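You operate a simulated robot arm through the tools that you are given. There is no shell and no other tool. Be economical: measure what you need, move in short steps, check, and stop when the job is done.

Carry out the task below with a simulated two-armed robot. There is one attempt and no reset: what you move stays moved.

TASK
Unscrew the spray rose, scour its limescale off and screw it back.
Fine: stand the rose on the west drainer for the scour; use the soaped pot scourer and lay it back; run the rose home on the spray stub by hand. What is to be rubbed or washed off counts as gone when no trace of it is left.
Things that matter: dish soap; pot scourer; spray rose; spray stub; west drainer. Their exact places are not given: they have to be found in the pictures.

It is judged by the outcome, as a careful person would: the job done as asked, and still so three seconds after it is handed in. It fails if anything else is knocked over, pushed out of place, dropped, spilled or broken.

THE ROBOT
Two 7-joint arms with fingered hands on one trunk, on a base that drives. Base frame: it is fixed to the floor where the robot stands at the start and does not move with it; the origin is under the middle of the robot, x ahead of it, y to its left, z up. Units: m, degrees, N and s.
The left shoulder is at the start at [0.07, 0.162, 1.264], the right one opposite. With the tool pointing down near the work surface each hand reaches from about 0.32 to 0.82 m from the robot's upright axis, wherever it stands, measured 20 degrees to its own side. Places, roughly: dish soap [0.6, 0.5, 0.9]; spray stub [0.5, 0.1, 1]; west drainer [0.7, 0.3, 0.9]. Payload 4 kg a hand.
The TCP of each hand is the grasp point between the finger pads, 0.026 m short of the fingertips. In the tool frame z runs along the fingers and y along their closing line. The gripper opens to 0.132 m. The gripper's body begins 0.073 m behind the TCP. The gripper is a hand of 4 fingers: y runs from the thumb to the fingers, the wrist lies at [0, 0, -0.224] in the tool frame, and closing takes about 1.5 s.
Orientation is that of the tool frame in the base frame, as a unit quaternion [w, x, y, z]. With the fingers straight down and closing along the base's y, the tool's x points along the base's -x, its y along +y and its z along -z.

THE INTERFACE
- The arms move only by the tool servo_tool. It takes "left_rows", "right_rows" or both (then of equal length, played together; a hand with none holds still); each is a list of rows, each a list of 3 entries, a list of its own where there are three numbers: the shift along the tool's x, y, z in units of 20 mm (1.0 is 20 mm), then the turn, a rotation vector about the tool's x, y, z in units of 6 degrees (1.0 is 6 degrees), then the finger opening in m, from 0 to 0.132. In form: [[[dx, dy, dz], [wx, wy, wz], gripper], ...]. A call has 1 to 20 rows; each row shifts and turns the commanded pose from where the row before left it, along the tool's axes as they then stand. A call with a number of a shift or a turn outside -1 to 1 is refused whole. Rows are played at 5 a second. More than 0.05 m and 8.6 degrees between two rows, or a gripper value outside its range, and nothing of the call is played. Where a pose cannot be reached the arm comes as near as it can. A force on the tool above 40 N (or 10 N above the force at the start of the call, whichever is more), or a blocked arm, ends the call early, and 0.2 s more pass. Each finger travels about 0.045 m/s and halts on what it meets, pressing with about 25 N; the grip force reading is that of the motor and also rises with nothing between the fingers. The clock runs only during rows and for 0.2 s after the last one: add rows that do not move to give the fingers time. The reply holds the time, the measured pose of the TCP, the force on the tool along the base axes, the opening and the grip force, in the units named above and with some noise, with the torque about the TCP (base axes, N m) and any sound that the robot's microphone picked up, and new pictures: "views" is both (left out), scene, wrist or none (wrist: the cameras of the hands that moved).
- Cameras (640 x 400 px; columns grow to the right, rows downward): "scene" is now at [0.1291, 0.0251, 1.4807]; the picture's right is [0.29, -0.96, 0.00], its down [-0.65, -0.20, -0.73] and it looks along [0.70, 0.21, -0.68] (base axes); focal length 260 px, centre (320, 200). "left" rides on the left gripper at [-0.073, 0.006, -0.093] in its tool frame; the picture's right is [-0.08, -1.00, 0.00], its down [0.78, -0.06, -0.62] and it looks along [0.61, -0.05, 0.79] (tool axes); focal length 230 px, centre (320, 200). "right" rides on the right gripper at [0.073, 0.006, -0.094] in its tool frame; the picture's right is [-0.08, 1.00, 0.00], its down [-0.78, -0.06, -0.62] and it looks along [-0.61, -0.05, 0.79] (tool axes); focal length 230 px, centre (320, 200).
- lift_body(by): slides the trunk up (or, below 0, down) by that many m; the arms and the scene camera ride with it, the base frame stays. It gives what a move gives, with no picture.
- base_move(legs): drives the robot by 1 to 6 legs, each [ahead, left, turn to the left] in m, m and degrees, along the robot's own axes; the way and the turn of a leg run together, so that a leg with both is an arc; at most 1.5 m and 180 degrees a leg. The arms and the cameras ride along, it lands a little off, and it stops where it bumps. It gives what a move gives, and a new picture of the scene camera.
- set_grasp(shape, hand): the hand has 4 fingers and takes this shape, open, in about a second: jaw (thumb against the fingers, like two jaws); tri (thumb and two fingers); tip (a fingertip pinch); poke (one finger out to press); point (the index stretched); flat (the hand flat); cup (the hand cupped); fist (a fist). The gripper value then closes the fingers along that shape, each until it touches; the sizes above hold for jaw. It gives what a move gives, with no picture.
- turn_head(pan, tilt): turns the head with the scene camera to pan (to the left, within 86 degrees either way) and tilt (down, from -29 to 69), counted from straight ahead of the robot. It gives what a move gives, and a new picture of the scene camera.
- pixel_to_xyz(camera, pixels): there is no depth. For up to 12 entries [column, row, z] of the newest picture of that camera ("zoom" is the newest enlarged one), the place [x, y] in the base frame at which the ray of that pixel passes the height z, good to about 0.002 m. The clock stands still meanwhile.
- inspect(camera, box): a new picture of the part [left, top, right, bottom] of that camera's present view, enlarged. The clock stands still meanwhile.
- close_job(): hands the job in; it is judged then, once.

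Go step by step. Measure first, check grasps and placings, and put right what went wrong. The budget is 80 turns and 260 pictures, counting those below and the enlarged ones. Unless the task says otherwise, let go and move clear before handing in, and close with one line.

The tools are called after "Call:" as name(argument=value, ...) on one line, values as JSON. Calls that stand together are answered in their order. servo_tool: Moves the arms, as the interface text tells. Its arguments: {"type":"object","properties":{"left_rows":{"type":"array","items":{"type":"array"}},"right_rows":{"type":"array","items":{"type":"array"}},"views":{"type":"string","enum":["both","scene","wrist","none"]}},"required":[]} The other tools are called the same way: lift_body (by) slides the trunk up or down; set_grasp (shape, hand) gives the hand a shape; base_move (legs) drives the base; turn_head (pan, tilt) turns the head that bears the scene camera; pixel_to_xyz (camera, pixels) gives the place at which the rays of pixels pass given heights; inspect (camera, box) takes an enlarged picture of a part of a camera's view; close_job () hands the job in.

At the start:

```text
time_s: 0.0
left_tcp_pos: [0.4716, 0.4272, 1.2805]
left_tool_rot: [0.002, 0.001, 1.0, 0.0]
left_wrist_force: [0.0, -0.1, 0.0]
left_moment: [0.01, -0.02, 0.02]
left_opening: 0.1318
left_grasp_force: 0.0
left_shape: jaw
right_tcp_pos: [0.5191, 0.0181, 1.2799]
right_tool_rot: [-0.001, 0.0, 1.0, 0.0]
right_wrist_force: [0.9, 0.1, -0.7]
right_moment: [-0.02, 0.01, -0.03]
right_opening: 0.1314
right_grasp_force: 0.1
right_shape: jaw
trunk travel left (down, up): [-0.743, 0.197]
robot x, y, heading: [-0.0005, 0.0012, -0.1]
head pan, tilt: [16.8, 43.1]
```

scene: 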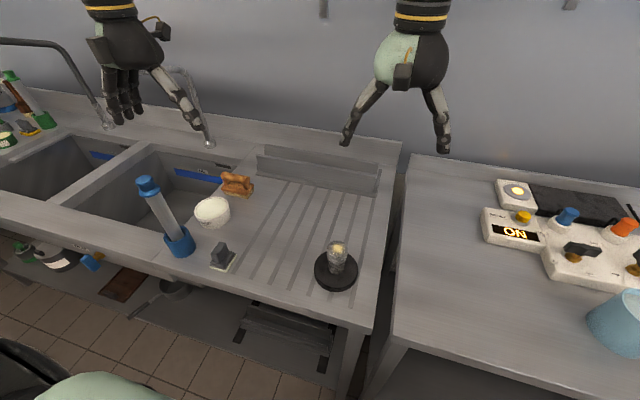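
right: 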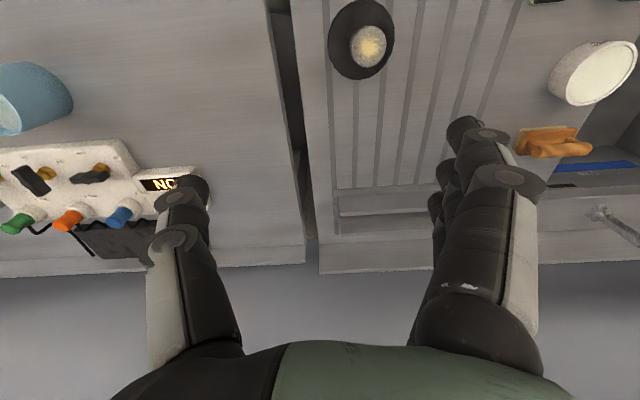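
left: 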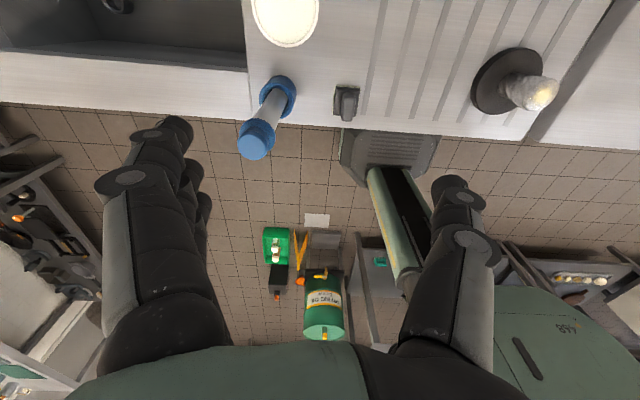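

The picture shows a knob-topped black base at (337,262), probably the stub with the rose. There is also a white tub at (212,212), a brown object at (237,185) and a grey item at (223,258). I'll enlarge these to identify them.

Call:
inspect(camera="scene", box=[280, 220, 400, 300])

Call:
inspect(camera="scene", box=[120, 160, 280, 280])

Call:
inspect(camera="scene", box=[0, 60, 120, 160])

Call:
pixel_to_xyz(camera="scene", pixels=[[335, 272, 0.9], [337, 250, 1.0], [212, 215, 0.9], [237, 190, 0.9], [223, 262, 0.9], [180, 245, 0.9], [260, 200, 0.9], [390, 200, 0.9], [360, 320, 0.9]])

```text
5.00 times, centred on (340, 260) of scene
```

zoom: 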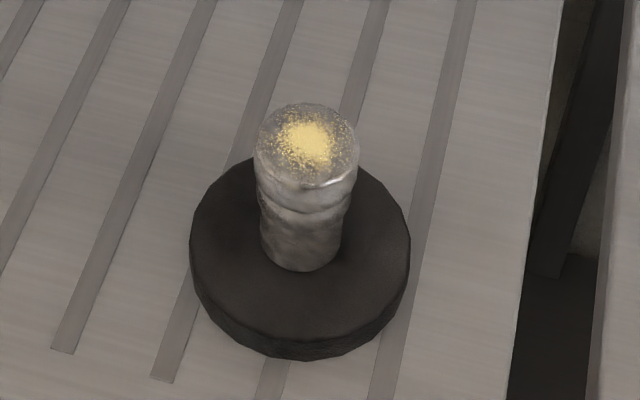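

```text
3.33 times, centred on (200, 220) of scene
```

zoom: 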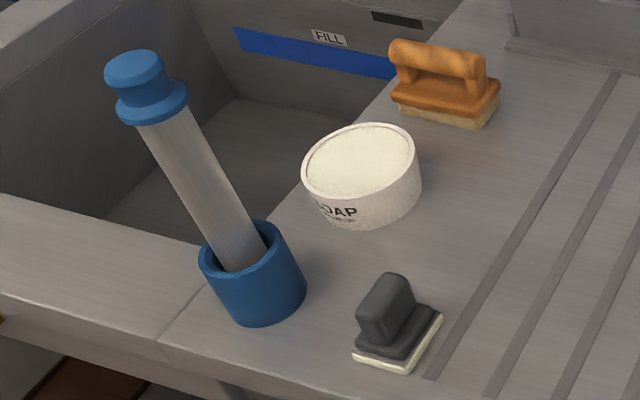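

```text
4.00 times, centred on (60, 110) of scene
```

zoom: 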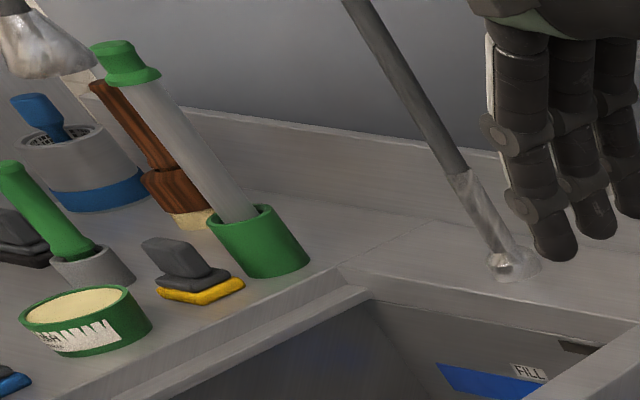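

```text
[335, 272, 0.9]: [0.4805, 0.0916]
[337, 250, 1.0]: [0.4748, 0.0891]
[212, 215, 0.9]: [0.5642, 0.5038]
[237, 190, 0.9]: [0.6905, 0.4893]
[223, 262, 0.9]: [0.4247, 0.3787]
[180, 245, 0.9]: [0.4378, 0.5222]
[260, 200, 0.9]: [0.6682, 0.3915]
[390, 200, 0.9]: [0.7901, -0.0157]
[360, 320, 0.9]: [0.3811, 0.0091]
```

The rose sits on the stub near (0.477,0.09). The soap tub is at (0.565,0.50). There are several scrubbers, so I'll look left for others and check for labels.

Call:
turn_head(pan=60, tilt=40)

Call:
inspect(camera="scene", box=[160, 60, 480, 260])

Call:
turn_head(pan=-35, tilt=40)

```text
time_s: 1.1
left_tcp_pos: [0.4708, 0.4274, 1.2811]
left_tool_rot: [0.0, 0.001, 1.0, 0.0]
left_wrist_force: [0.0, -0.9, -0.6]
left_moment: [0.01, 0.01, 0.0]
left_opening: 0.1317
left_grasp_force: 0.1
left_shape: jaw
right_tcp_pos: [0.5186, 0.0174, 1.2804]
right_tool_rot: [-0.001, 0.0, 1.0, 0.0]
right_wrist_force: [0.1, -0.7, -0.5]
right_moment: [-0.01, -0.01, -0.01]
right_opening: 0.1319
right_grasp_force: 0.0
right_shape: jaw
trunk travel left (down, up): [-0.743, 0.197]
robot x, y, heading: [-0.0006, -0.0011, 0.2]
head pan, tilt: [60.0, 40.0]
```

scene: 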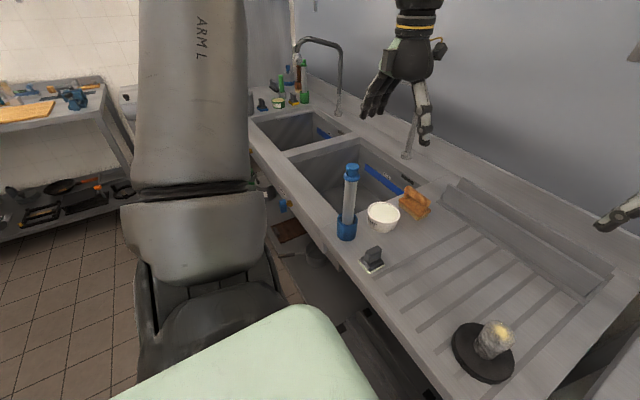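

```text
2.00 times, centred on (320, 160) of scene
```

zoom: 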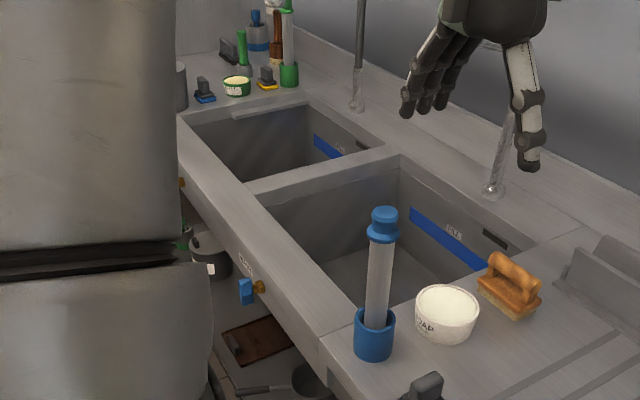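

```text
time_s: 2.8
left_tcp_pos: [0.4717, 0.4271, 1.2798]
left_tool_rot: [0.001, 0.0, 1.0, 0.0]
left_wrist_force: [0.1, -0.6, -0.1]
left_moment: [0.0, 0.03, 0.02]
left_opening: 0.132
left_grasp_force: 0.0
left_shape: jaw
right_tcp_pos: [0.5183, 0.0178, 1.2798]
right_tool_rot: [0.0, 0.0, 1.0, 0.0]
right_wrist_force: [-1.4, 0.6, 0.2]
right_moment: [0.02, 0.01, 0.0]
right_opening: 0.1317
right_grasp_force: 0.1
right_shape: jaw
trunk travel left (down, up): [-0.743, 0.197]
robot x, y, heading: [0.0001, -0.0002, -0.1]
head pan, tilt: [-35.0, 40.0]
```

scene: 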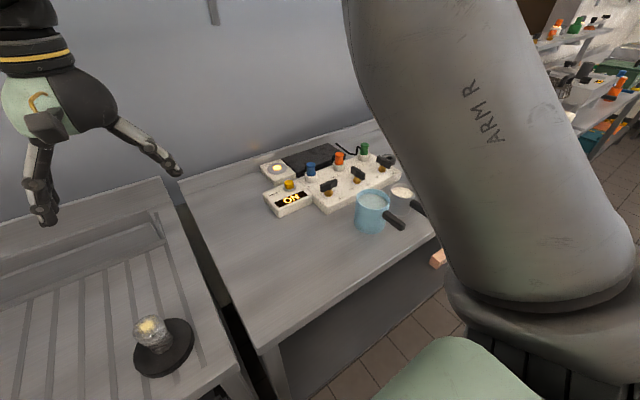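

The left end holds spare scrubbers too. I'll point the head at the work area and enlarge the two candidate scourers near the soap.

Call:
turn_head(pan=30, tilt=50)

Call:
inspect(camera="scene", box=[250, 110, 340, 166])

Call:
inspect(camera="scene", box=[240, 190, 330, 246])

```text
time_s: 4.2
left_tcp_pos: [0.4724, 0.4277, 1.2808]
left_tool_rot: [0.001, 0.0, 1.0, 0.0]
left_wrist_force: [-1.1, 0.5, 0.5]
left_moment: [-0.02, 0.02, 0.0]
left_opening: 0.1316
left_grasp_force: 0.0
left_shape: jaw
right_tcp_pos: [0.5175, 0.0188, 1.2805]
right_tool_rot: [0.0, 0.0, 1.0, -0.001]
right_wrist_force: [0.5, -0.4, -0.1]
right_moment: [-0.02, 0.01, 0.01]
right_opening: 0.132
right_grasp_force: 0.0
right_shape: jaw
trunk travel left (down, up): [-0.743, 0.197]
robot x, y, heading: [0.0037, 0.0034, 0.1]
head pan, tilt: [30.0, 50.0]
```

scene: 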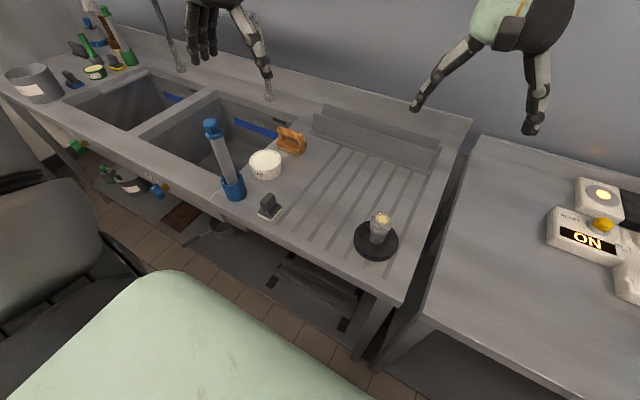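

```text
7.11 times, centred on (295, 138) of scene
```

zoom: 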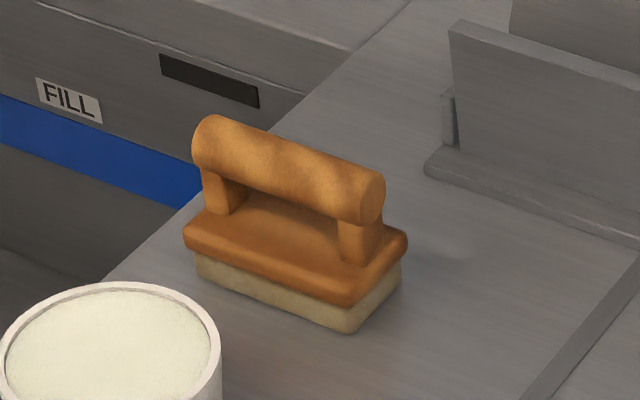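

```text
7.11 times, centred on (285, 218) of scene
```

zoom: 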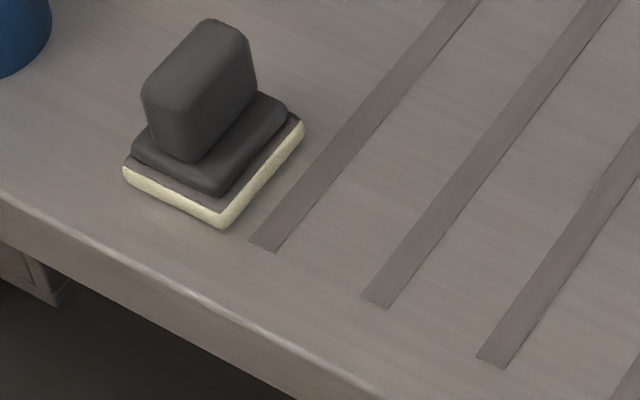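

I take the grey-handled pad at (269,208) as the pot scourer, because the wooden one has bristles. Next I'll zoom on the rose and measure things.

Call:
inspect(camera="scene", box=[345, 200, 409, 240])

Call:
inspect(camera="right", box=[310, 0, 410, 62])

Call:
inspect(camera="left", box=[460, 40, 572, 110])

Call:
pixel_to_xyz(camera="scene", pixels=[[353, 240, 0.9], [398, 240, 0.9], [376, 262, 0.9], [377, 243, 0.92], [380, 217, 1.0], [380, 217, 0.98], [257, 212, 0.9], [271, 222, 0.9], [284, 208, 0.9], [266, 198, 0.95]])

```text
10.00 times, centred on (377, 220) of scene
```

zoom: 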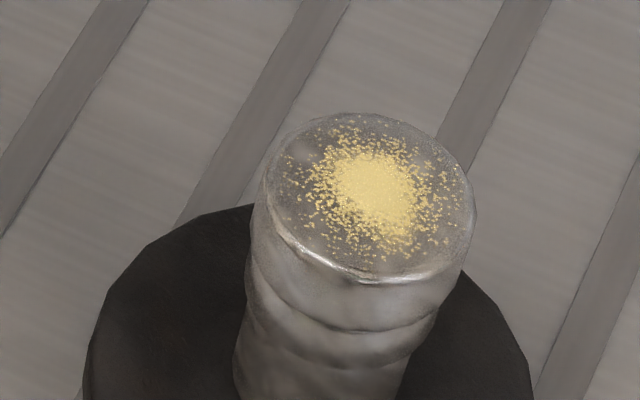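

```text
6.40 times, centred on (360, 31) of right
```

zoom: 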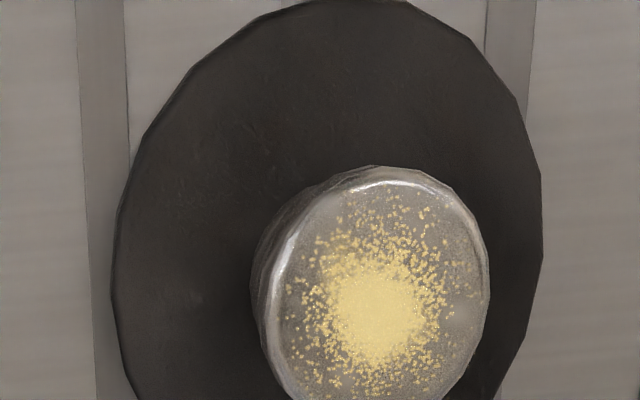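

```text
5.71 times, centred on (516, 75) of left
```

zoom: 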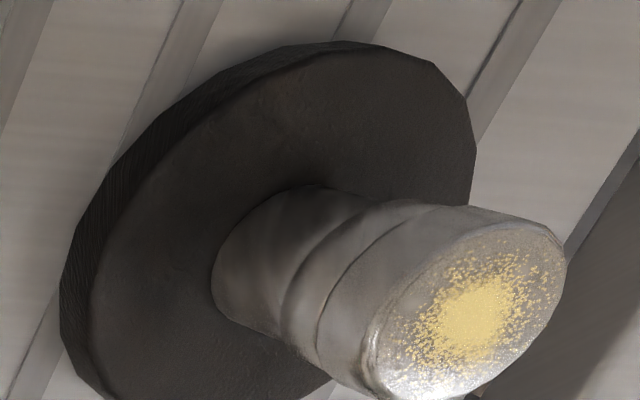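

```text
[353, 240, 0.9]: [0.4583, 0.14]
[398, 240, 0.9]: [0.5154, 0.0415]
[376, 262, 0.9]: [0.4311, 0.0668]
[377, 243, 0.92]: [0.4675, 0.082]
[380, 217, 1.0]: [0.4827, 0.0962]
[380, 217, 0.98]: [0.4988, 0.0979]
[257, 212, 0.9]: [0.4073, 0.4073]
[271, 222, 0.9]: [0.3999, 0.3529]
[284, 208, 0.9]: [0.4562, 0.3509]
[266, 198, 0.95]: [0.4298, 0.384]
```

The rose's top face is at about (369,47) in the right view and (382,219.5) in the scene view. I'll triangulate its height.

Call:
pixel_to_xyz(camera="scene", pixels=[[381.5, 219.5, 0.96], [381.5, 219.5, 1.0], [381.5, 219.5, 1.04], [371.5, 219.5, 0.98], [392.0, 219.5, 0.98]])

Call:
pixel_to_xyz(camera="right", pixels=[[368.5, 46.5, 0.96], [368.5, 46.5, 1.0], [368.5, 46.5, 1.04], [362, 38, 0.9]])

Call:
pixel_to_xyz(camera="left", pixels=[[543, 92, 0.96], [543, 92, 1.0], [543, 92, 1.04]])

```text
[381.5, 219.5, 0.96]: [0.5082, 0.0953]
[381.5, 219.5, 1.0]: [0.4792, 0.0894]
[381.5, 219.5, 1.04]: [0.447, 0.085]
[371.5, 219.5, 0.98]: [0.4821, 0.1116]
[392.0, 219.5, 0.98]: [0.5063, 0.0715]
```

```text
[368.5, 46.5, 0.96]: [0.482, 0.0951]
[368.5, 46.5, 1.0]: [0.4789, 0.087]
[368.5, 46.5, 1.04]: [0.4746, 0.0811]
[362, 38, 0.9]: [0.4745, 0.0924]
```

```text
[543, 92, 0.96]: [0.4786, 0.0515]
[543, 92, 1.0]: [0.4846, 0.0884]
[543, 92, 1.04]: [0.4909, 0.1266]
```

The rose top is at about (0.479,0.088,1.00). I'll bring the right hand above it and rotate the wrist clockwise as wind-up.

Call:
servo_tool(right_rows=[[[0.217, 0.389, 1], [0, 0, 0], 0.132], [[0.217, 0.389, 1], [0, 0, 0], 0.132], [[0.217, 0.389, 1], [0, 0, 0], 0.132], [[0.217, 0.389, 1], [0, 0, 0], 0.132], [[0.217, 0.389, 1], [0, 0, 0], 0.132], [[0.217, 0.389, 1], [0, 0, 0], 0.132], [[0.217, 0.389, 1], [0, 0, 0], 0.132], [[0.217, 0.389, 1], [0, 0, 0], 0.132], [[0.217, 0.389, 1], [0, 0, 0], 0.132], [[0, 0, 0], [0, 0, 0], 0.132]])

Call:
inspect(camera="scene", box=[320, 160, 448, 240])

```text
time_s: 6.4
left_tcp_pos: [0.4714, 0.4273, 1.2805]
left_tool_rot: [0.001, 0.0, 1.0, 0.0]
left_wrist_force: [-0.8, -0.2, -0.2]
left_moment: [0.04, 0.0, -0.03]
left_opening: 0.1319
left_grasp_force: 0.1
left_shape: jaw
right_tcp_pos: [0.4799, 0.0885, 1.1011]
right_tool_rot: [0.0, -0.001, 1.0, 0.001]
right_wrist_force: [0.5, -0.2, 0.4]
right_moment: [0.01, -0.01, -0.01]
right_opening: 0.1318
right_grasp_force: 0.0
right_shape: jaw
trunk travel left (down, up): [-0.743, 0.197]
robot x, y, heading: [0.0007, -0.003, -0.1]
head pan, tilt: [30.0, 50.0]
```

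scene: 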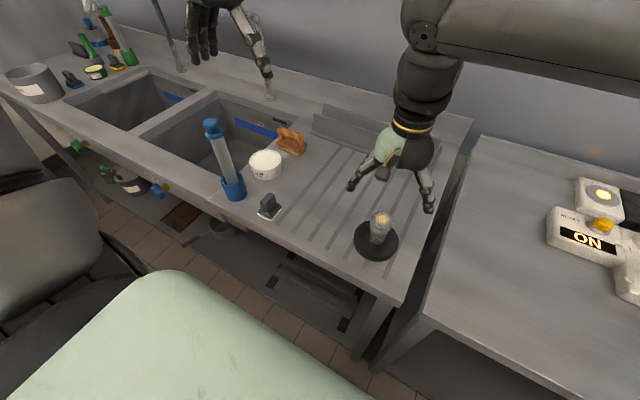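
right: 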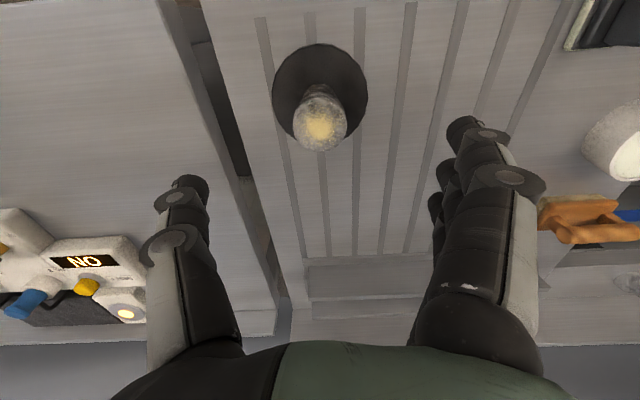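

```text
5.00 times, centred on (384, 200) of scene
```

zoom: 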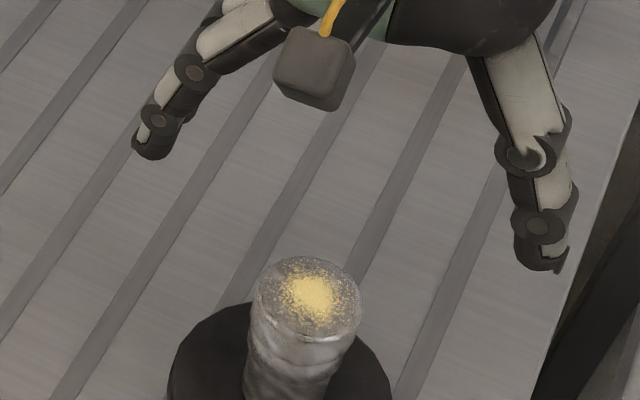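

I'll check the rose centre from this closer right view and zoom to find where the rose ends on the stub.

Call:
pixel_to_xyz(camera="right", pixels=[[319, 128, 1.0], [292, 126, 1.0], [346, 126, 1.0], [318, 95, 0.93], [273, 88, 0.92], [367, 88, 0.92]])

Call:
inspect(camera="right", box=[264, 60, 376, 130])

Call:
servo_tool(right_rows=[[[0, 0, 0], [0, 0, 1], 0.132], [[0, 0, 0], [0, 0, 1], 0.132], [[0, 0, 0], [0, 0, 1], 0.132], [[0, 0, 0], [0, 0, 1], 0.132], [[0, 0, 0], [0, 0, 1], 0.132], [[0, 0, 0], [0, 0, 1], 0.132], [[0, 0, 0], [0, 0, 1], 0.132], [[0, 0, 0], [0, 0, 1], 0.132], [[0, 0, 0], [0, 0, 1], 0.132], [[0, 0, 0], [0, 0, 1], 0.132], [[0, 0, 0], [0, 0, 1], 0.132], [[0, 0, 0], [0, 0, 1], 0.132], [[0, 0, 0], [0, 0, 1], 0.132], [[0, 0, 0], [0, 0, 1], 0.132], [[0, 0, 0], [0, 0, 1], 0.132], [[0, 0, 0], [0, 0, 1], 0.132], [[0, 0, 0], [0, 0, 1], 0.132], [[0, 0, 0], [0, 0, 1], 0.132], [[0, 0, 0], [0, 0, 0], 0.132]])

```text
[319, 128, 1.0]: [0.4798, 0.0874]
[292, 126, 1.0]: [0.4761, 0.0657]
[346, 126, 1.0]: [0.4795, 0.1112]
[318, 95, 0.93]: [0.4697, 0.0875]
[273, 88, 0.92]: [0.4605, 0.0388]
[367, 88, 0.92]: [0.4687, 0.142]
```

```text
5.71 times, centred on (320, 95) of right
```

zoom: 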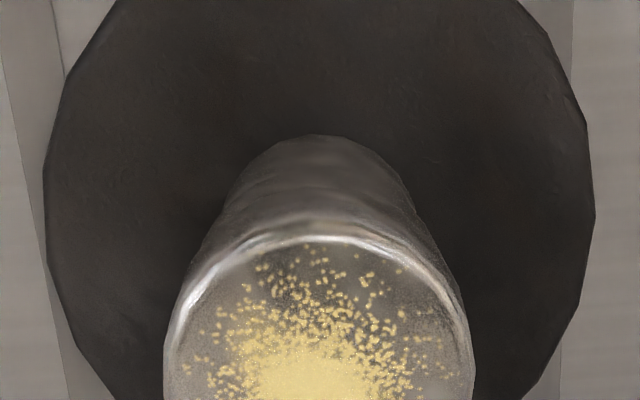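

```text
time_s: 10.4
left_tcp_pos: [0.4714, 0.427, 1.2813]
left_tool_rot: [0.001, 0.0, 1.0, 0.0]
left_wrist_force: [0.3, -0.6, -0.1]
left_moment: [-0.01, -0.04, 0.02]
left_opening: 0.1316
left_grasp_force: 0.0
left_shape: jaw
right_tcp_pos: [0.4806, 0.0997, 1.1009]
right_tool_rot: [-0.001, 0.689, 0.725, -0.001]
right_wrist_force: [0.9, 0.3, -0.3]
right_moment: [0.0, 0.02, -0.04]
right_opening: 0.1319
right_grasp_force: 0.1
right_shape: jaw
right hand out of reach, approached as far as the arm can: row 15, 16, 17, 18
trunk travel left (down, up): [-0.743, 0.197]
robot x, y, heading: [-0.001, 0.0022, -0.0]
head pan, tilt: [30.0, 50.0]
```

scene: 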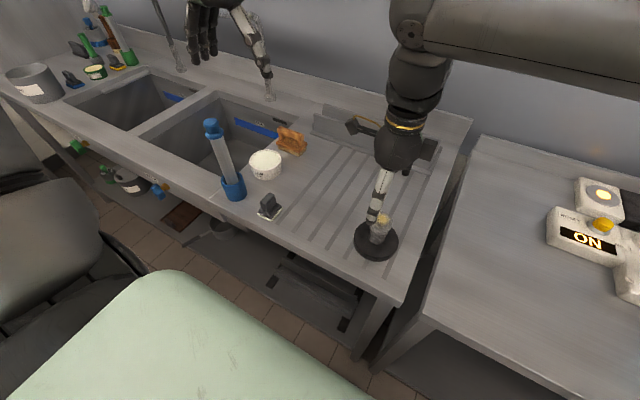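
right: 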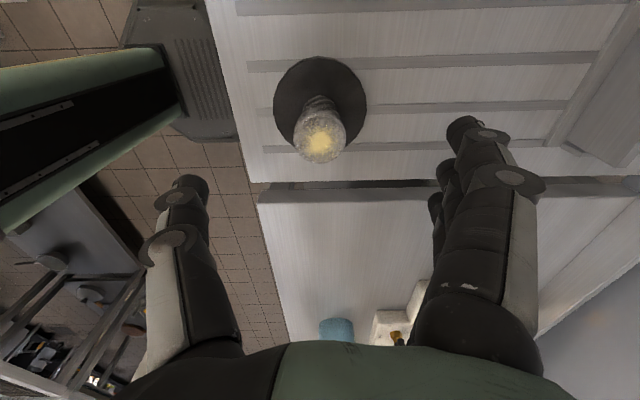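

The wrist reached about 87° of wind-up before running out of reach. I'll back off a bit and check the pose before descending.

Call:
servo_tool(right_rows=[[[0, 0, 0], [0, 0, -1], 0.132], [[0, 0, 0], [0, 0, -1], 0.132], [[0, 0, 0], [0, 0, -1], 0.132], [[0, 0, 0], [0, 0, -1], 0.132], [[0, 0, 0], [0, 0, -1], 0.132], [[0, 0, 0], [0, 0, 0], 0.132]], views="none")

```text
time_s: 11.8
left_tcp_pos: [0.4703, 0.4276, 1.2826]
left_tool_rot: [0.001, 0.0, 1.0, 0.0]
left_wrist_force: [1.0, -0.3, 1.3]
left_moment: [0.02, 0.02, 0.0]
left_opening: 0.1317
left_grasp_force: 0.0
left_shape: jaw
right_tcp_pos: [0.4804, 0.0993, 1.1003]
right_tool_rot: [0.0, 0.476, 0.88, 0.0]
right_wrist_force: [0.8, -0.4, 0.3]
right_moment: [0.01, 0.0, 0.02]
right_opening: 0.1317
right_grasp_force: 0.1
right_shape: jaw
trunk travel left (down, up): [-0.743, 0.197]
robot x, y, heading: [0.0001, 0.0004, -0.2]
head pan, tilt: [30.0, 50.0]
```

The wrist is at 57° and y is 11 mm off. I'll correct that, wind up slightly, then descend around the rose with the hand open.

Call:
servo_tool(right_rows=[[[-0.43, -0.34, 0], [0, 0, 0], 0.132], [[0, 0, 0.96], [0, 0, 1], 0.132], [[0, 0, 0.96], [0, 0, 1], 0.132], [[0, 0, 0.96], [0, 0, 0], 0.132], [[0, 0, 0.96], [0, 0, 0], 0.132], [[0, 0, 0.96], [0, 0, 0], 0.132], [[0, 0, 0.96], [0, 0, 0], 0.132], [[0, 0, 0], [0, 0, 0], 0.132]])

Call:
inspect(camera="scene", box=[320, 180, 448, 260])

```text
time_s: 13.6
left_tcp_pos: [0.4716, 0.4286, 1.281]
left_tool_rot: [0.001, 0.001, 1.0, 0.001]
left_wrist_force: [0.0, -0.1, -0.2]
left_moment: [0.0, -0.03, -0.06]
left_opening: 0.1317
left_grasp_force: 0.0
left_shape: jaw
right_tcp_pos: [0.4803, 0.0902, 0.9844]
right_tool_rot: [0.0, 0.567, 0.824, 0.0]
right_wrist_force: [-0.6, 0.1, -0.3]
right_moment: [0.01, 0.01, -0.01]
right_opening: 0.1317
right_grasp_force: 0.0
right_shape: jaw
trunk travel left (down, up): [-0.743, 0.197]
robot x, y, heading: [0.0002, 0.0006, 0.1]
head pan, tilt: [30.0, 50.0]
```

scene: 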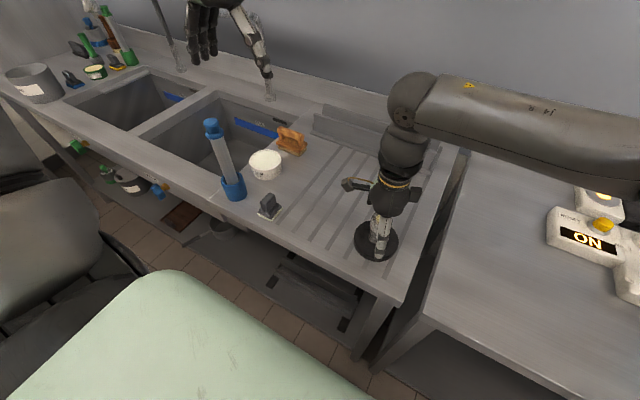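
right: 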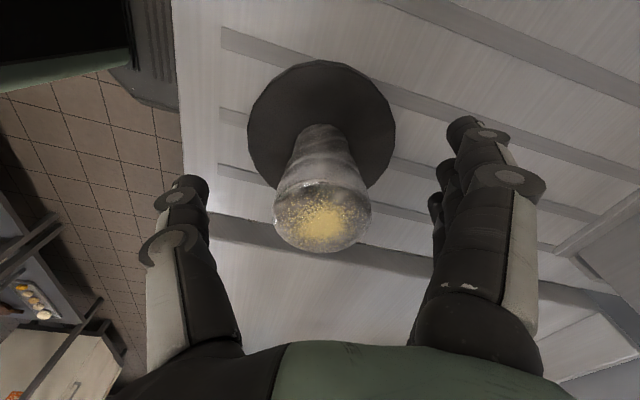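

```text
5.00 times, centred on (384, 220) of scene
```

zoom: 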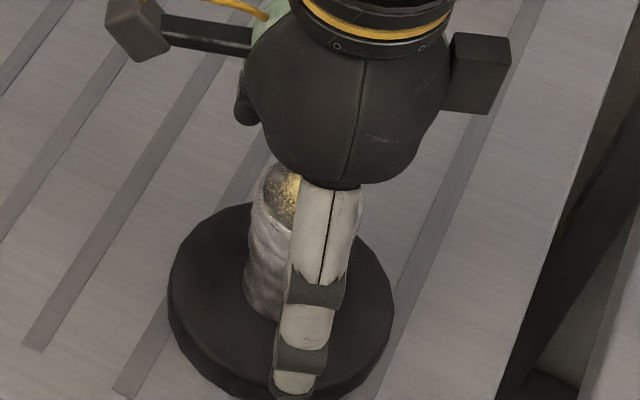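

The hand straddles the rose at the right height. I'll close the fingers and turn back (counter-clockwise) a little to see whether the rose turns and the base stays.

Call:
inspect(camera="right", box=[240, 110, 400, 260])

Call:
servo_tool(right_rows=[[[0, 0, 0], [0, 0, 0], 0.03], [[0, 0, 0], [0, 0, 0], 0.03], [[0, 0, 0], [0, 0, 0], 0.03], [[0, 0, 0], [0, 0, 0], 0.03], [[0, 0, 0], [0, 0, 0], 0.03], [[0, 0, 0], [0, 0, 0], 0.03], [[0, 0, 0], [0, 0, 0], 0.03], [[0, 0, 0], [0, 0, 0], 0.03]])

```text
2.67 times, centred on (320, 185) of right
```

zoom: 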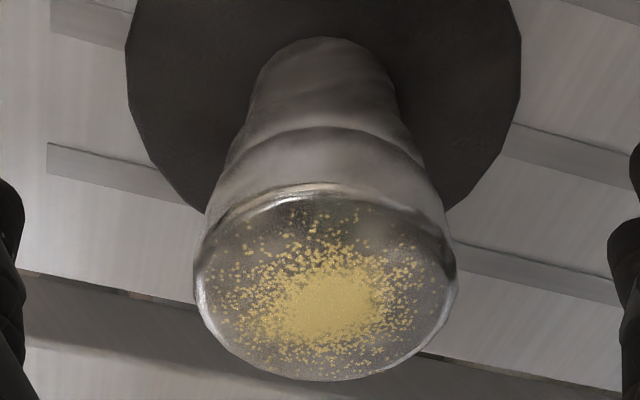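

```text
time_s: 15.4
left_tcp_pos: [0.4714, 0.428, 1.2807]
left_tool_rot: [0.001, 0.0, 1.0, 0.0]
left_wrist_force: [-0.3, -0.4, -0.2]
left_moment: [-0.01, 0.0, 0.0]
left_opening: 0.1316
left_grasp_force: 0.0
left_shape: jaw
right_tcp_pos: [0.4778, 0.0895, 0.9848]
right_tool_rot: [0.0, 0.566, 0.824, 0.0]
right_wrist_force: [-1.3, -0.2, -2.2]
right_moment: [-0.08, 0.1, -0.07]
right_opening: 0.0265
right_grasp_force: 21.8
right_shape: jaw
trunk travel left (down, up): [-0.743, 0.197]
robot x, y, heading: [0.0018, -0.0001, -0.3]
head pan, tilt: [30.0, 50.0]
```

scene: 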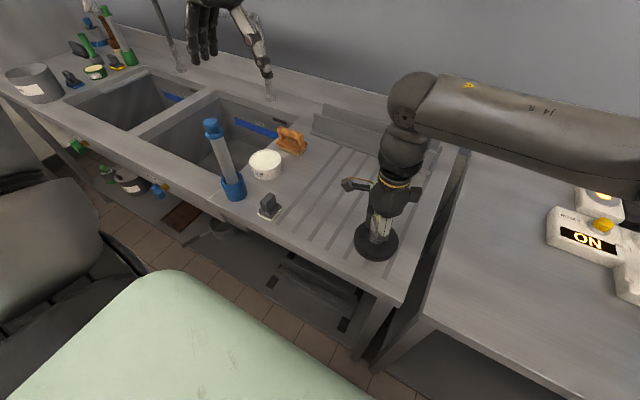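
right: 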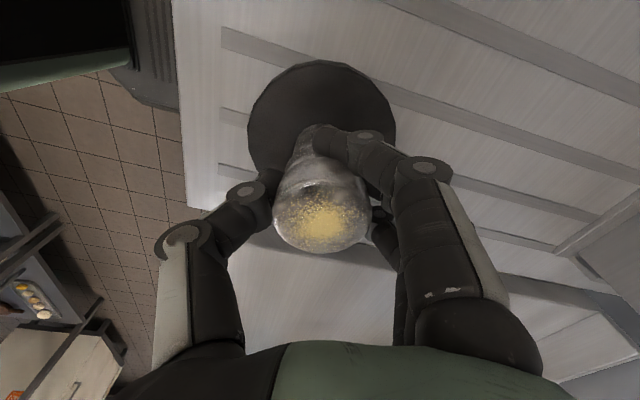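

The opening reads 0.0265, narrower than the rose head at about 0.045, so the fingertips may be on the stub. I'll zoom in.

Call:
inspect(camera="right", box=[220, 110, 460, 260])

Call:
inspect(camera="scene", box=[336, 195, 432, 265])

```text
2.67 times, centred on (340, 185) of right
```

zoom: 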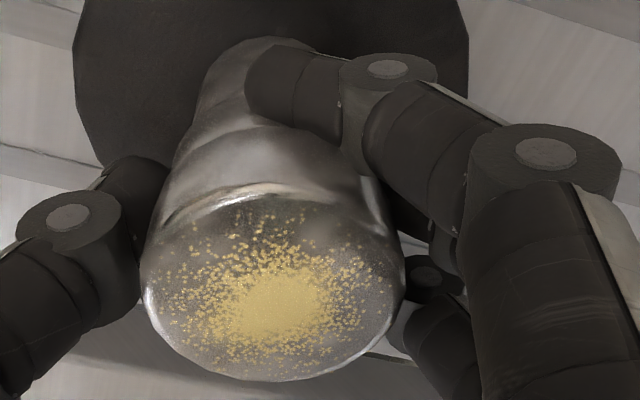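

```text
5.71 times, centred on (384, 230) of scene
```

zoom: 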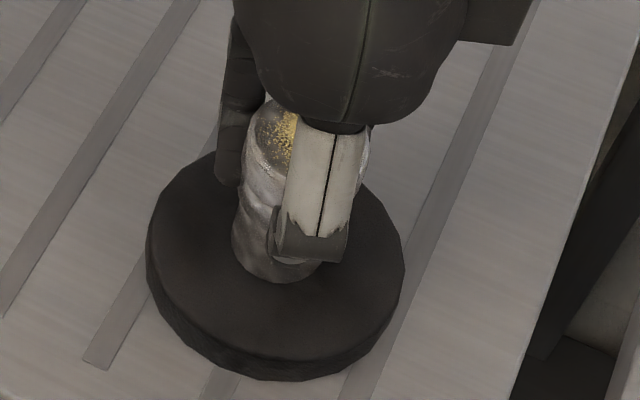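

The curled fingertips are under the flare, on the stub. I'll open, raise 17 mm and re-close on the rose head.

Call:
servo_tool(right_rows=[[[0, 0, 0], [0, 0, 0], 0.09], [[0, 0, 0], [0, 0, 0], 0.09], [[0, 0, 0], [0, 0, 0], 0.09], [[0, 0, -0.45], [0, 0, 0], 0.09], [[0, 0, -0.45], [0, 0, 0], 0.09], [[0, 0, 0], [0, 0, 0], 0.09], [[0, 0, 0], [0, 0, 0], 0.03], [[0, 0, 0], [0, 0, 0], 0.03], [[0, 0, 0], [0, 0, 0], 0.03], [[0, 0, 0], [0, 0, 0], 0.03], [[0, 0, 0], [0, 0, 0], 0.03], [[0, 0, 0], [0, 0, 0], 0.03], [[0, 0, 0], [0, 0, 0], 0.03]])

Call:
inspect(camera="right", box=[220, 110, 460, 260])

Call:
inspect(camera="scene", box=[336, 195, 432, 265])

```text
time_s: 18.2
left_tcp_pos: [0.4709, 0.4271, 1.2813]
left_tool_rot: [0.001, 0.0, 1.0, 0.0]
left_wrist_force: [0.7, 0.9, -0.5]
left_moment: [0.0, -0.02, -0.01]
left_opening: 0.132
left_grasp_force: 0.0
left_shape: jaw
right_tcp_pos: [0.4799, 0.0896, 1.0026]
right_tool_rot: [0.0, 0.566, 0.825, 0.0]
right_wrist_force: [0.5, 1.0, -0.4]
right_moment: [-0.02, -0.03, 0.01]
right_opening: 0.0337
right_grasp_force: 25.0
right_shape: jaw
trunk travel left (down, up): [-0.743, 0.197]
robot x, y, heading: [-0.0017, 0.0047, -0.2]
head pan, tilt: [30.0, 50.0]
```

scene: 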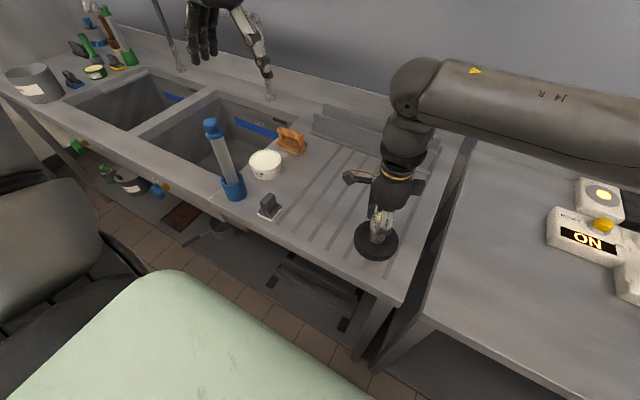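
right: 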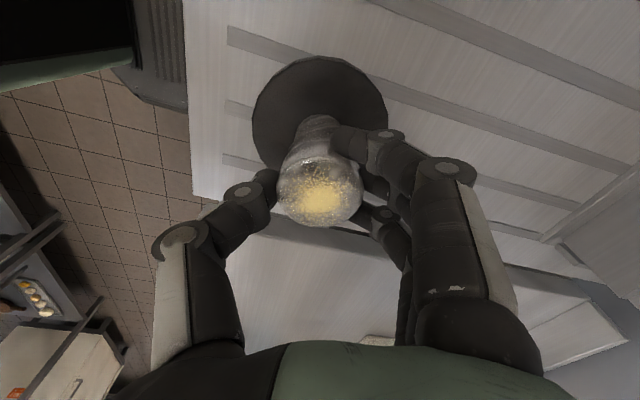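

```text
2.67 times, centred on (340, 185) of right
```

zoom: 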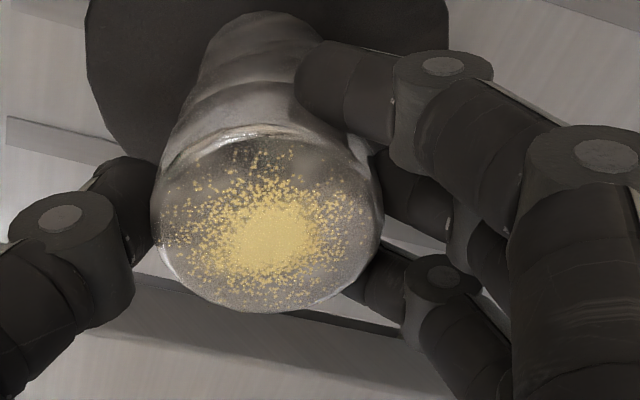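

```text
5.71 times, centred on (384, 230) of scene
```

zoom: 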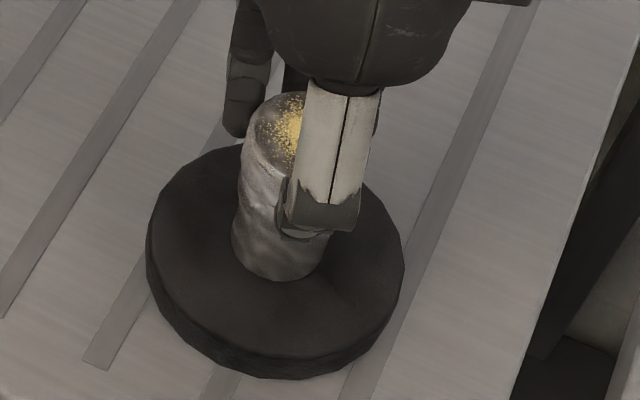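

The grip now sits on the neck just under the flared head. I'll turn 60° counter-clockwise and see whether the rose rotates and rises.

Call:
servo_tool(right_rows=[[[0, 0, 0], [0, 0, -1], 0.03], [[0, 0, 0], [0, 0, -1], 0.03], [[0, 0, 0], [0, 0, -1], 0.03], [[0, 0, 0], [0, 0, -1], 0.03], [[0, 0, 0], [0, 0, -1], 0.03], [[0, 0, 0], [0, 0, -1], 0.03], [[0, 0, 0], [0, 0, -1], 0.03], [[0, 0, 0], [0, 0, -1], 0.03], [[0, 0, 0], [0, 0, -1], 0.03], [[0, 0, 0], [0, 0, -1], 0.03]])

Call:
inspect(camera="right", box=[220, 110, 460, 260])

Call:
inspect(camera="scene", box=[336, 195, 432, 265])

```text
time_s: 20.4
left_tcp_pos: [0.471, 0.4261, 1.2817]
left_tool_rot: [0.001, -0.001, 1.0, 0.0]
left_wrist_force: [0.6, 0.8, -0.2]
left_moment: [-0.04, 0.0, -0.01]
left_opening: 0.1319
left_grasp_force: 0.1
left_shape: jaw
right_tcp_pos: [0.4792, 0.0897, 1.003]
right_tool_rot: [0.0, 0.078, 0.997, 0.0]
right_wrist_force: [1.9, -3.1, 8.4]
right_moment: [-0.03, -0.05, -0.05]
right_opening: 0.0333
right_grasp_force: 25.1
right_shape: jaw
trunk travel left (down, up): [-0.743, 0.197]
robot x, y, heading: [0.0024, 0.0009, 0.1]
head pan, tilt: [30.0, 50.0]
```

scene: 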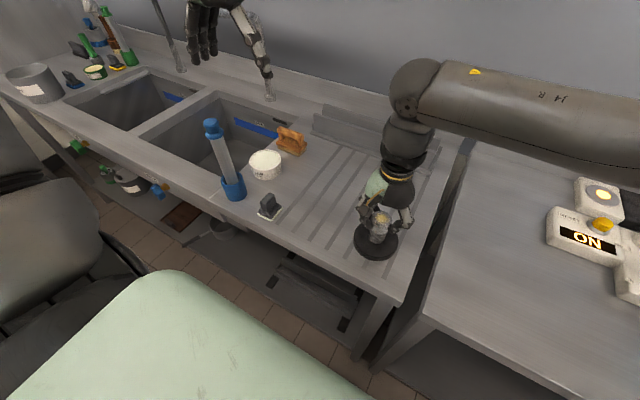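
right: 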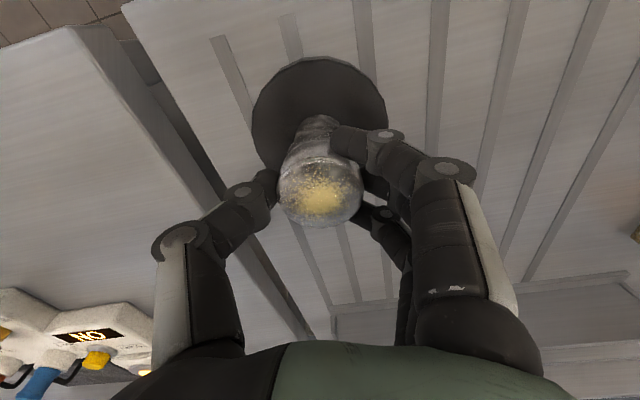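

```text
2.67 times, centred on (340, 185) of right
```

zoom: 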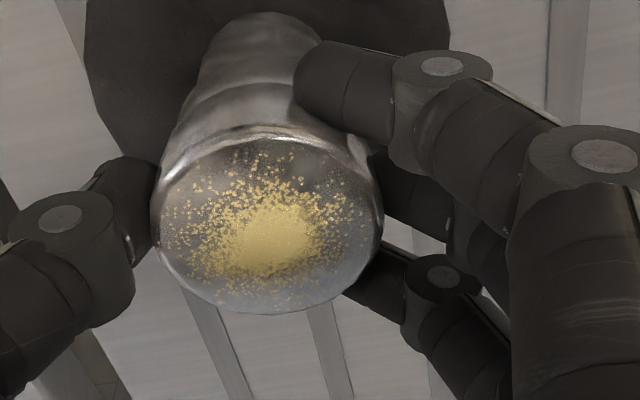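

```text
5.71 times, centred on (384, 230) of scene
```

zoom: 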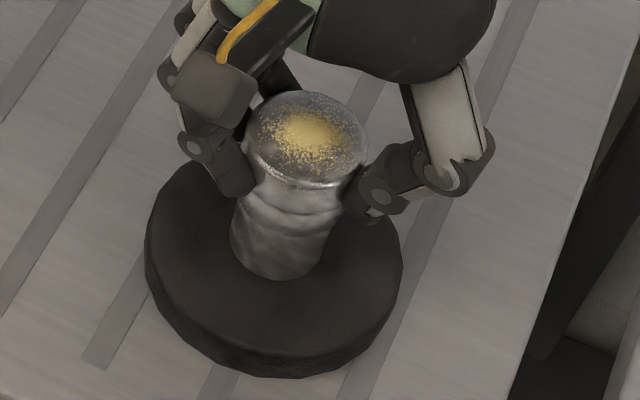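

The rose turned with the hand (the speckle pattern stayed fixed in the wrist view) and pushes up at about 8 N. I'll keep turning counter-clockwise with a slight rise.

Call:
servo_tool(right_rows=[[[0, 0, -0.02], [0, 0, -1], 0.03], [[0, 0, -0.01], [0, 0, -1], 0.03], [[0, 0, -0.01], [0, 0, -1], 0.03], [[0, 0, -0.01], [0, 0, -1], 0.03], [[0, 0, -0.01], [0, 0, -1], 0.03], [[0, 0, -0.01], [0, 0, -1], 0.03], [[0, 0, -0.01], [0, 0, -1], 0.03], [[0, 0, -0.01], [0, 0, -1], 0.03], [[0, 0, -0.01], [0, 0, -1], 0.03], [[0, 0, -0.01], [0, 0, -1], 0.03], [[0, 0, -0.01], [0, 0, -1], 0.03], [[0, 0, -0.01], [0, 0, -1], 0.03], [[0, 0, -0.01], [0, 0, -1], 0.03], [[0, 0, -0.01], [0, 0, -1], 0.03], [[0, 0, -0.01], [0, 0, -1], 0.03]])

Call:
inspect(camera="scene", box=[336, 195, 432, 265])

```text
time_s: 23.6
left_tcp_pos: [0.4724, 0.4274, 1.2804]
left_tool_rot: [0.001, -0.001, 1.0, 0.0]
left_wrist_force: [0.0, -0.7, 0.9]
left_moment: [0.01, -0.01, 0.01]
left_opening: 0.1313
left_grasp_force: 0.1
left_shape: jaw
right_tcp_pos: [0.4782, 0.0911, 1.006]
right_tool_rot: [0.0, -0.651, 0.759, 0.0]
right_wrist_force: [2.6, 0.6, -6.6]
right_moment: [0.03, 0.02, -0.02]
right_opening: 0.0332
right_grasp_force: 24.9
right_shape: jaw
trunk travel left (down, up): [-0.743, 0.197]
robot x, y, heading: [0.0015, 0.0, 0.2]
head pan, tilt: [30.0, 50.0]
```

scene: 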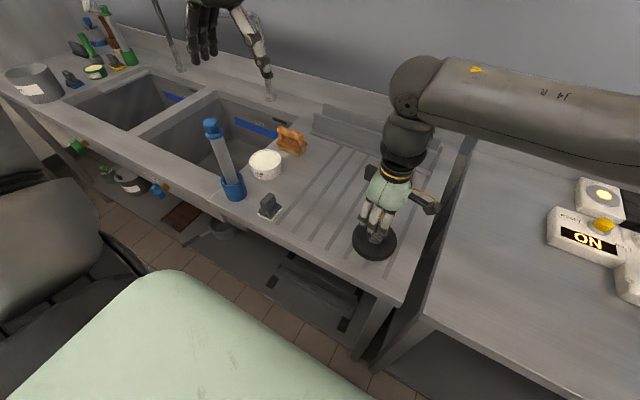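
right: 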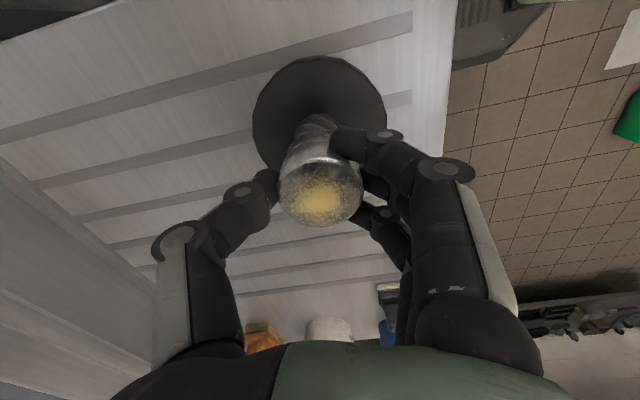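

```text
5.71 times, centred on (384, 230) of scene
```

zoom: 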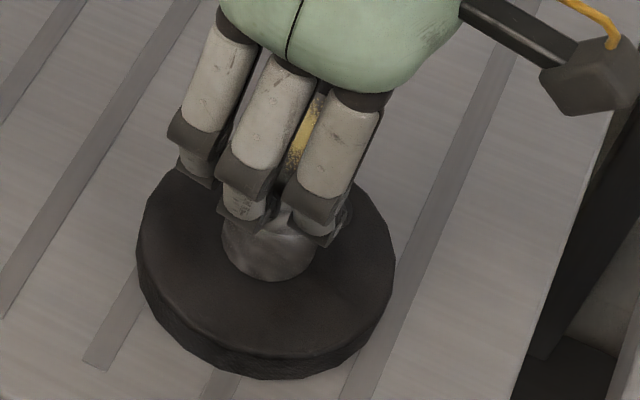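

The rose follows the hand; the pull is now slightly downward because I rose too fast. I'll keep turning to find the negative wrist limit, rising more slowly.

Call:
servo_tool(right_rows=[[[0, 0, 0], [0, 0, -1], 0.03], [[0, 0, 0], [0, 0, -1], 0.03], [[0, 0, 0], [0, 0, -1], 0.03], [[0, 0, 0], [0, 0, -1], 0.03], [[0, 0, 0], [0, 0, -1], 0.03], [[0, 0, 0], [0, 0, -1], 0.03], [[0, 0, 0], [0, 0, -1], 0.03], [[0, 0, 0], [0, 0, -1], 0.03], [[0, 0, -0.005], [0, 0, -1], 0.03], [[0, 0, -0.005], [0, 0, -1], 0.03], [[0, 0, -0.005], [0, 0, -1], 0.03], [[0, 0, -0.005], [0, 0, -1], 0.03], [[0, 0, -0.005], [0, 0, -1], 0.03], [[0, 0, -0.005], [0, 0, -1], 0.03]], views="wrist")

```text
time_s: 26.6
left_tcp_pos: [0.4713, 0.4267, 1.2821]
left_tool_rot: [0.001, 0.001, 1.0, 0.0]
left_wrist_force: [0.3, -0.1, -0.9]
left_moment: [-0.03, -0.02, 0.01]
left_opening: 0.1319
left_grasp_force: 0.0
left_shape: jaw
right_tcp_pos: [0.481, 0.0897, 1.0067]
right_tool_rot: [0.0, 0.991, -0.131, 0.0]
right_wrist_force: [-0.8, -0.2, -1.0]
right_moment: [-0.05, 0.02, 0.02]
right_opening: 0.0332
right_grasp_force: 25.1
right_shape: jaw
trunk travel left (down, up): [-0.743, 0.197]
robot x, y, heading: [0.0016, 0.0003, -0.2]
head pan, tilt: [30.0, 50.0]
```

right: 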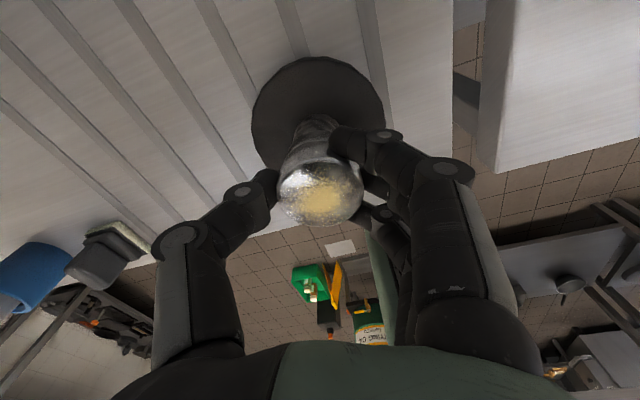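

At −165° there's still no limit and the force is near zero. I'll continue turning.

Call:
servo_tool(right_rows=[[[0, 0, -0.005], [0, 0, -1], 0.03], [[0, 0, -0.005], [0, 0, -1], 0.03], [[0, 0, -0.005], [0, 0, -1], 0.03], [[0, 0, -0.005], [0, 0, -1], 0.03], [[0, 0, -0.005], [0, 0, -1], 0.03], [[0, 0, -0.005], [0, 0, -1], 0.03], [[0, 0, -0.005], [0, 0, -1], 0.03], [[0, 0, -0.005], [0, 0, -1], 0.03], [[0, 0, -0.005], [0, 0, -1], 0.03], [[0, 0, -0.005], [0, 0, -1], 0.03]])

Call:
inspect(camera="right", box=[220, 110, 460, 260])

Call:
inspect(camera="scene", box=[336, 195, 432, 265])

```text
time_s: 28.8
left_tcp_pos: [0.4715, 0.4282, 1.2812]
left_tool_rot: [0.001, 0.0, 1.0, 0.001]
left_wrist_force: [-0.4, -0.4, 0.5]
left_moment: [0.02, -0.03, -0.02]
left_opening: 0.1319
left_grasp_force: 0.0
left_shape: jaw
right_tcp_pos: [0.4788, 0.09, 1.0084]
right_tool_rot: [-0.002, 0.923, 0.384, 0.0]
right_wrist_force: [-0.1, 0.0, -1.3]
right_moment: [0.0, -0.03, -0.04]
right_opening: 0.0332
right_grasp_force: 25.2
right_shape: jaw
trunk travel left (down, up): [-0.743, 0.197]
robot x, y, heading: [0.0003, 0.0012, -0.4]
head pan, tilt: [30.0, 50.0]
```

scene: 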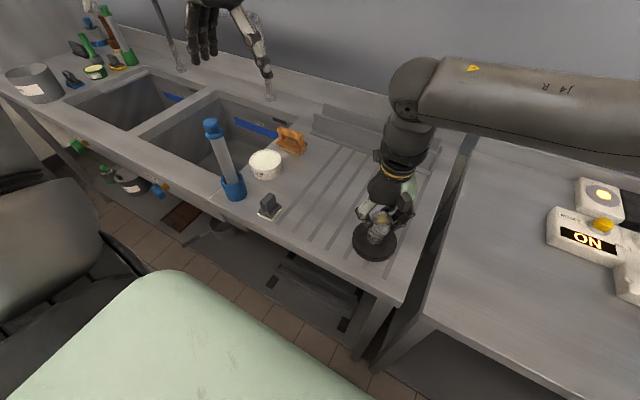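
right: 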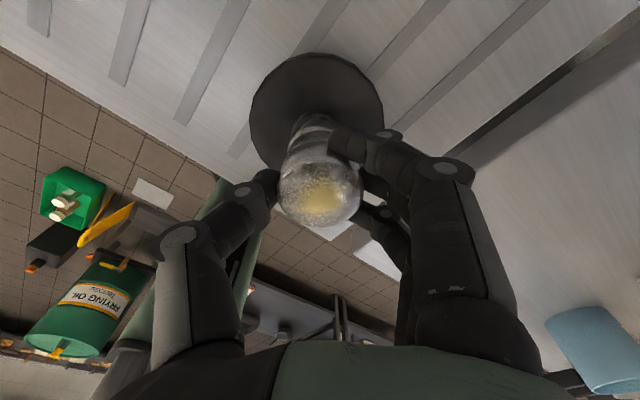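

```text
2.67 times, centred on (340, 185) of right
```

zoom: 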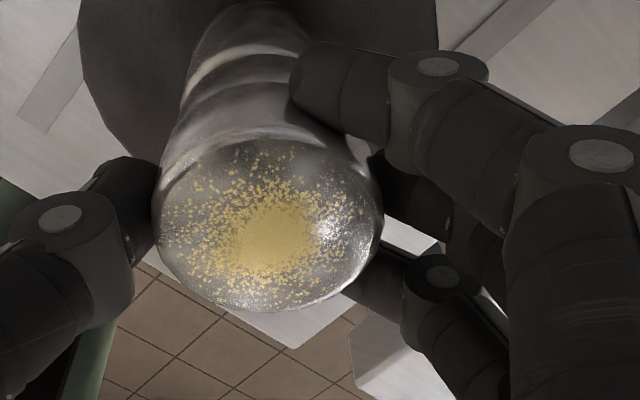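

```text
5.71 times, centred on (384, 230) of scene
```

zoom: 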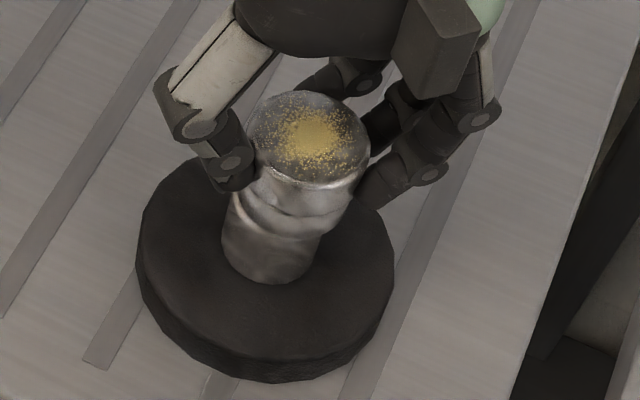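

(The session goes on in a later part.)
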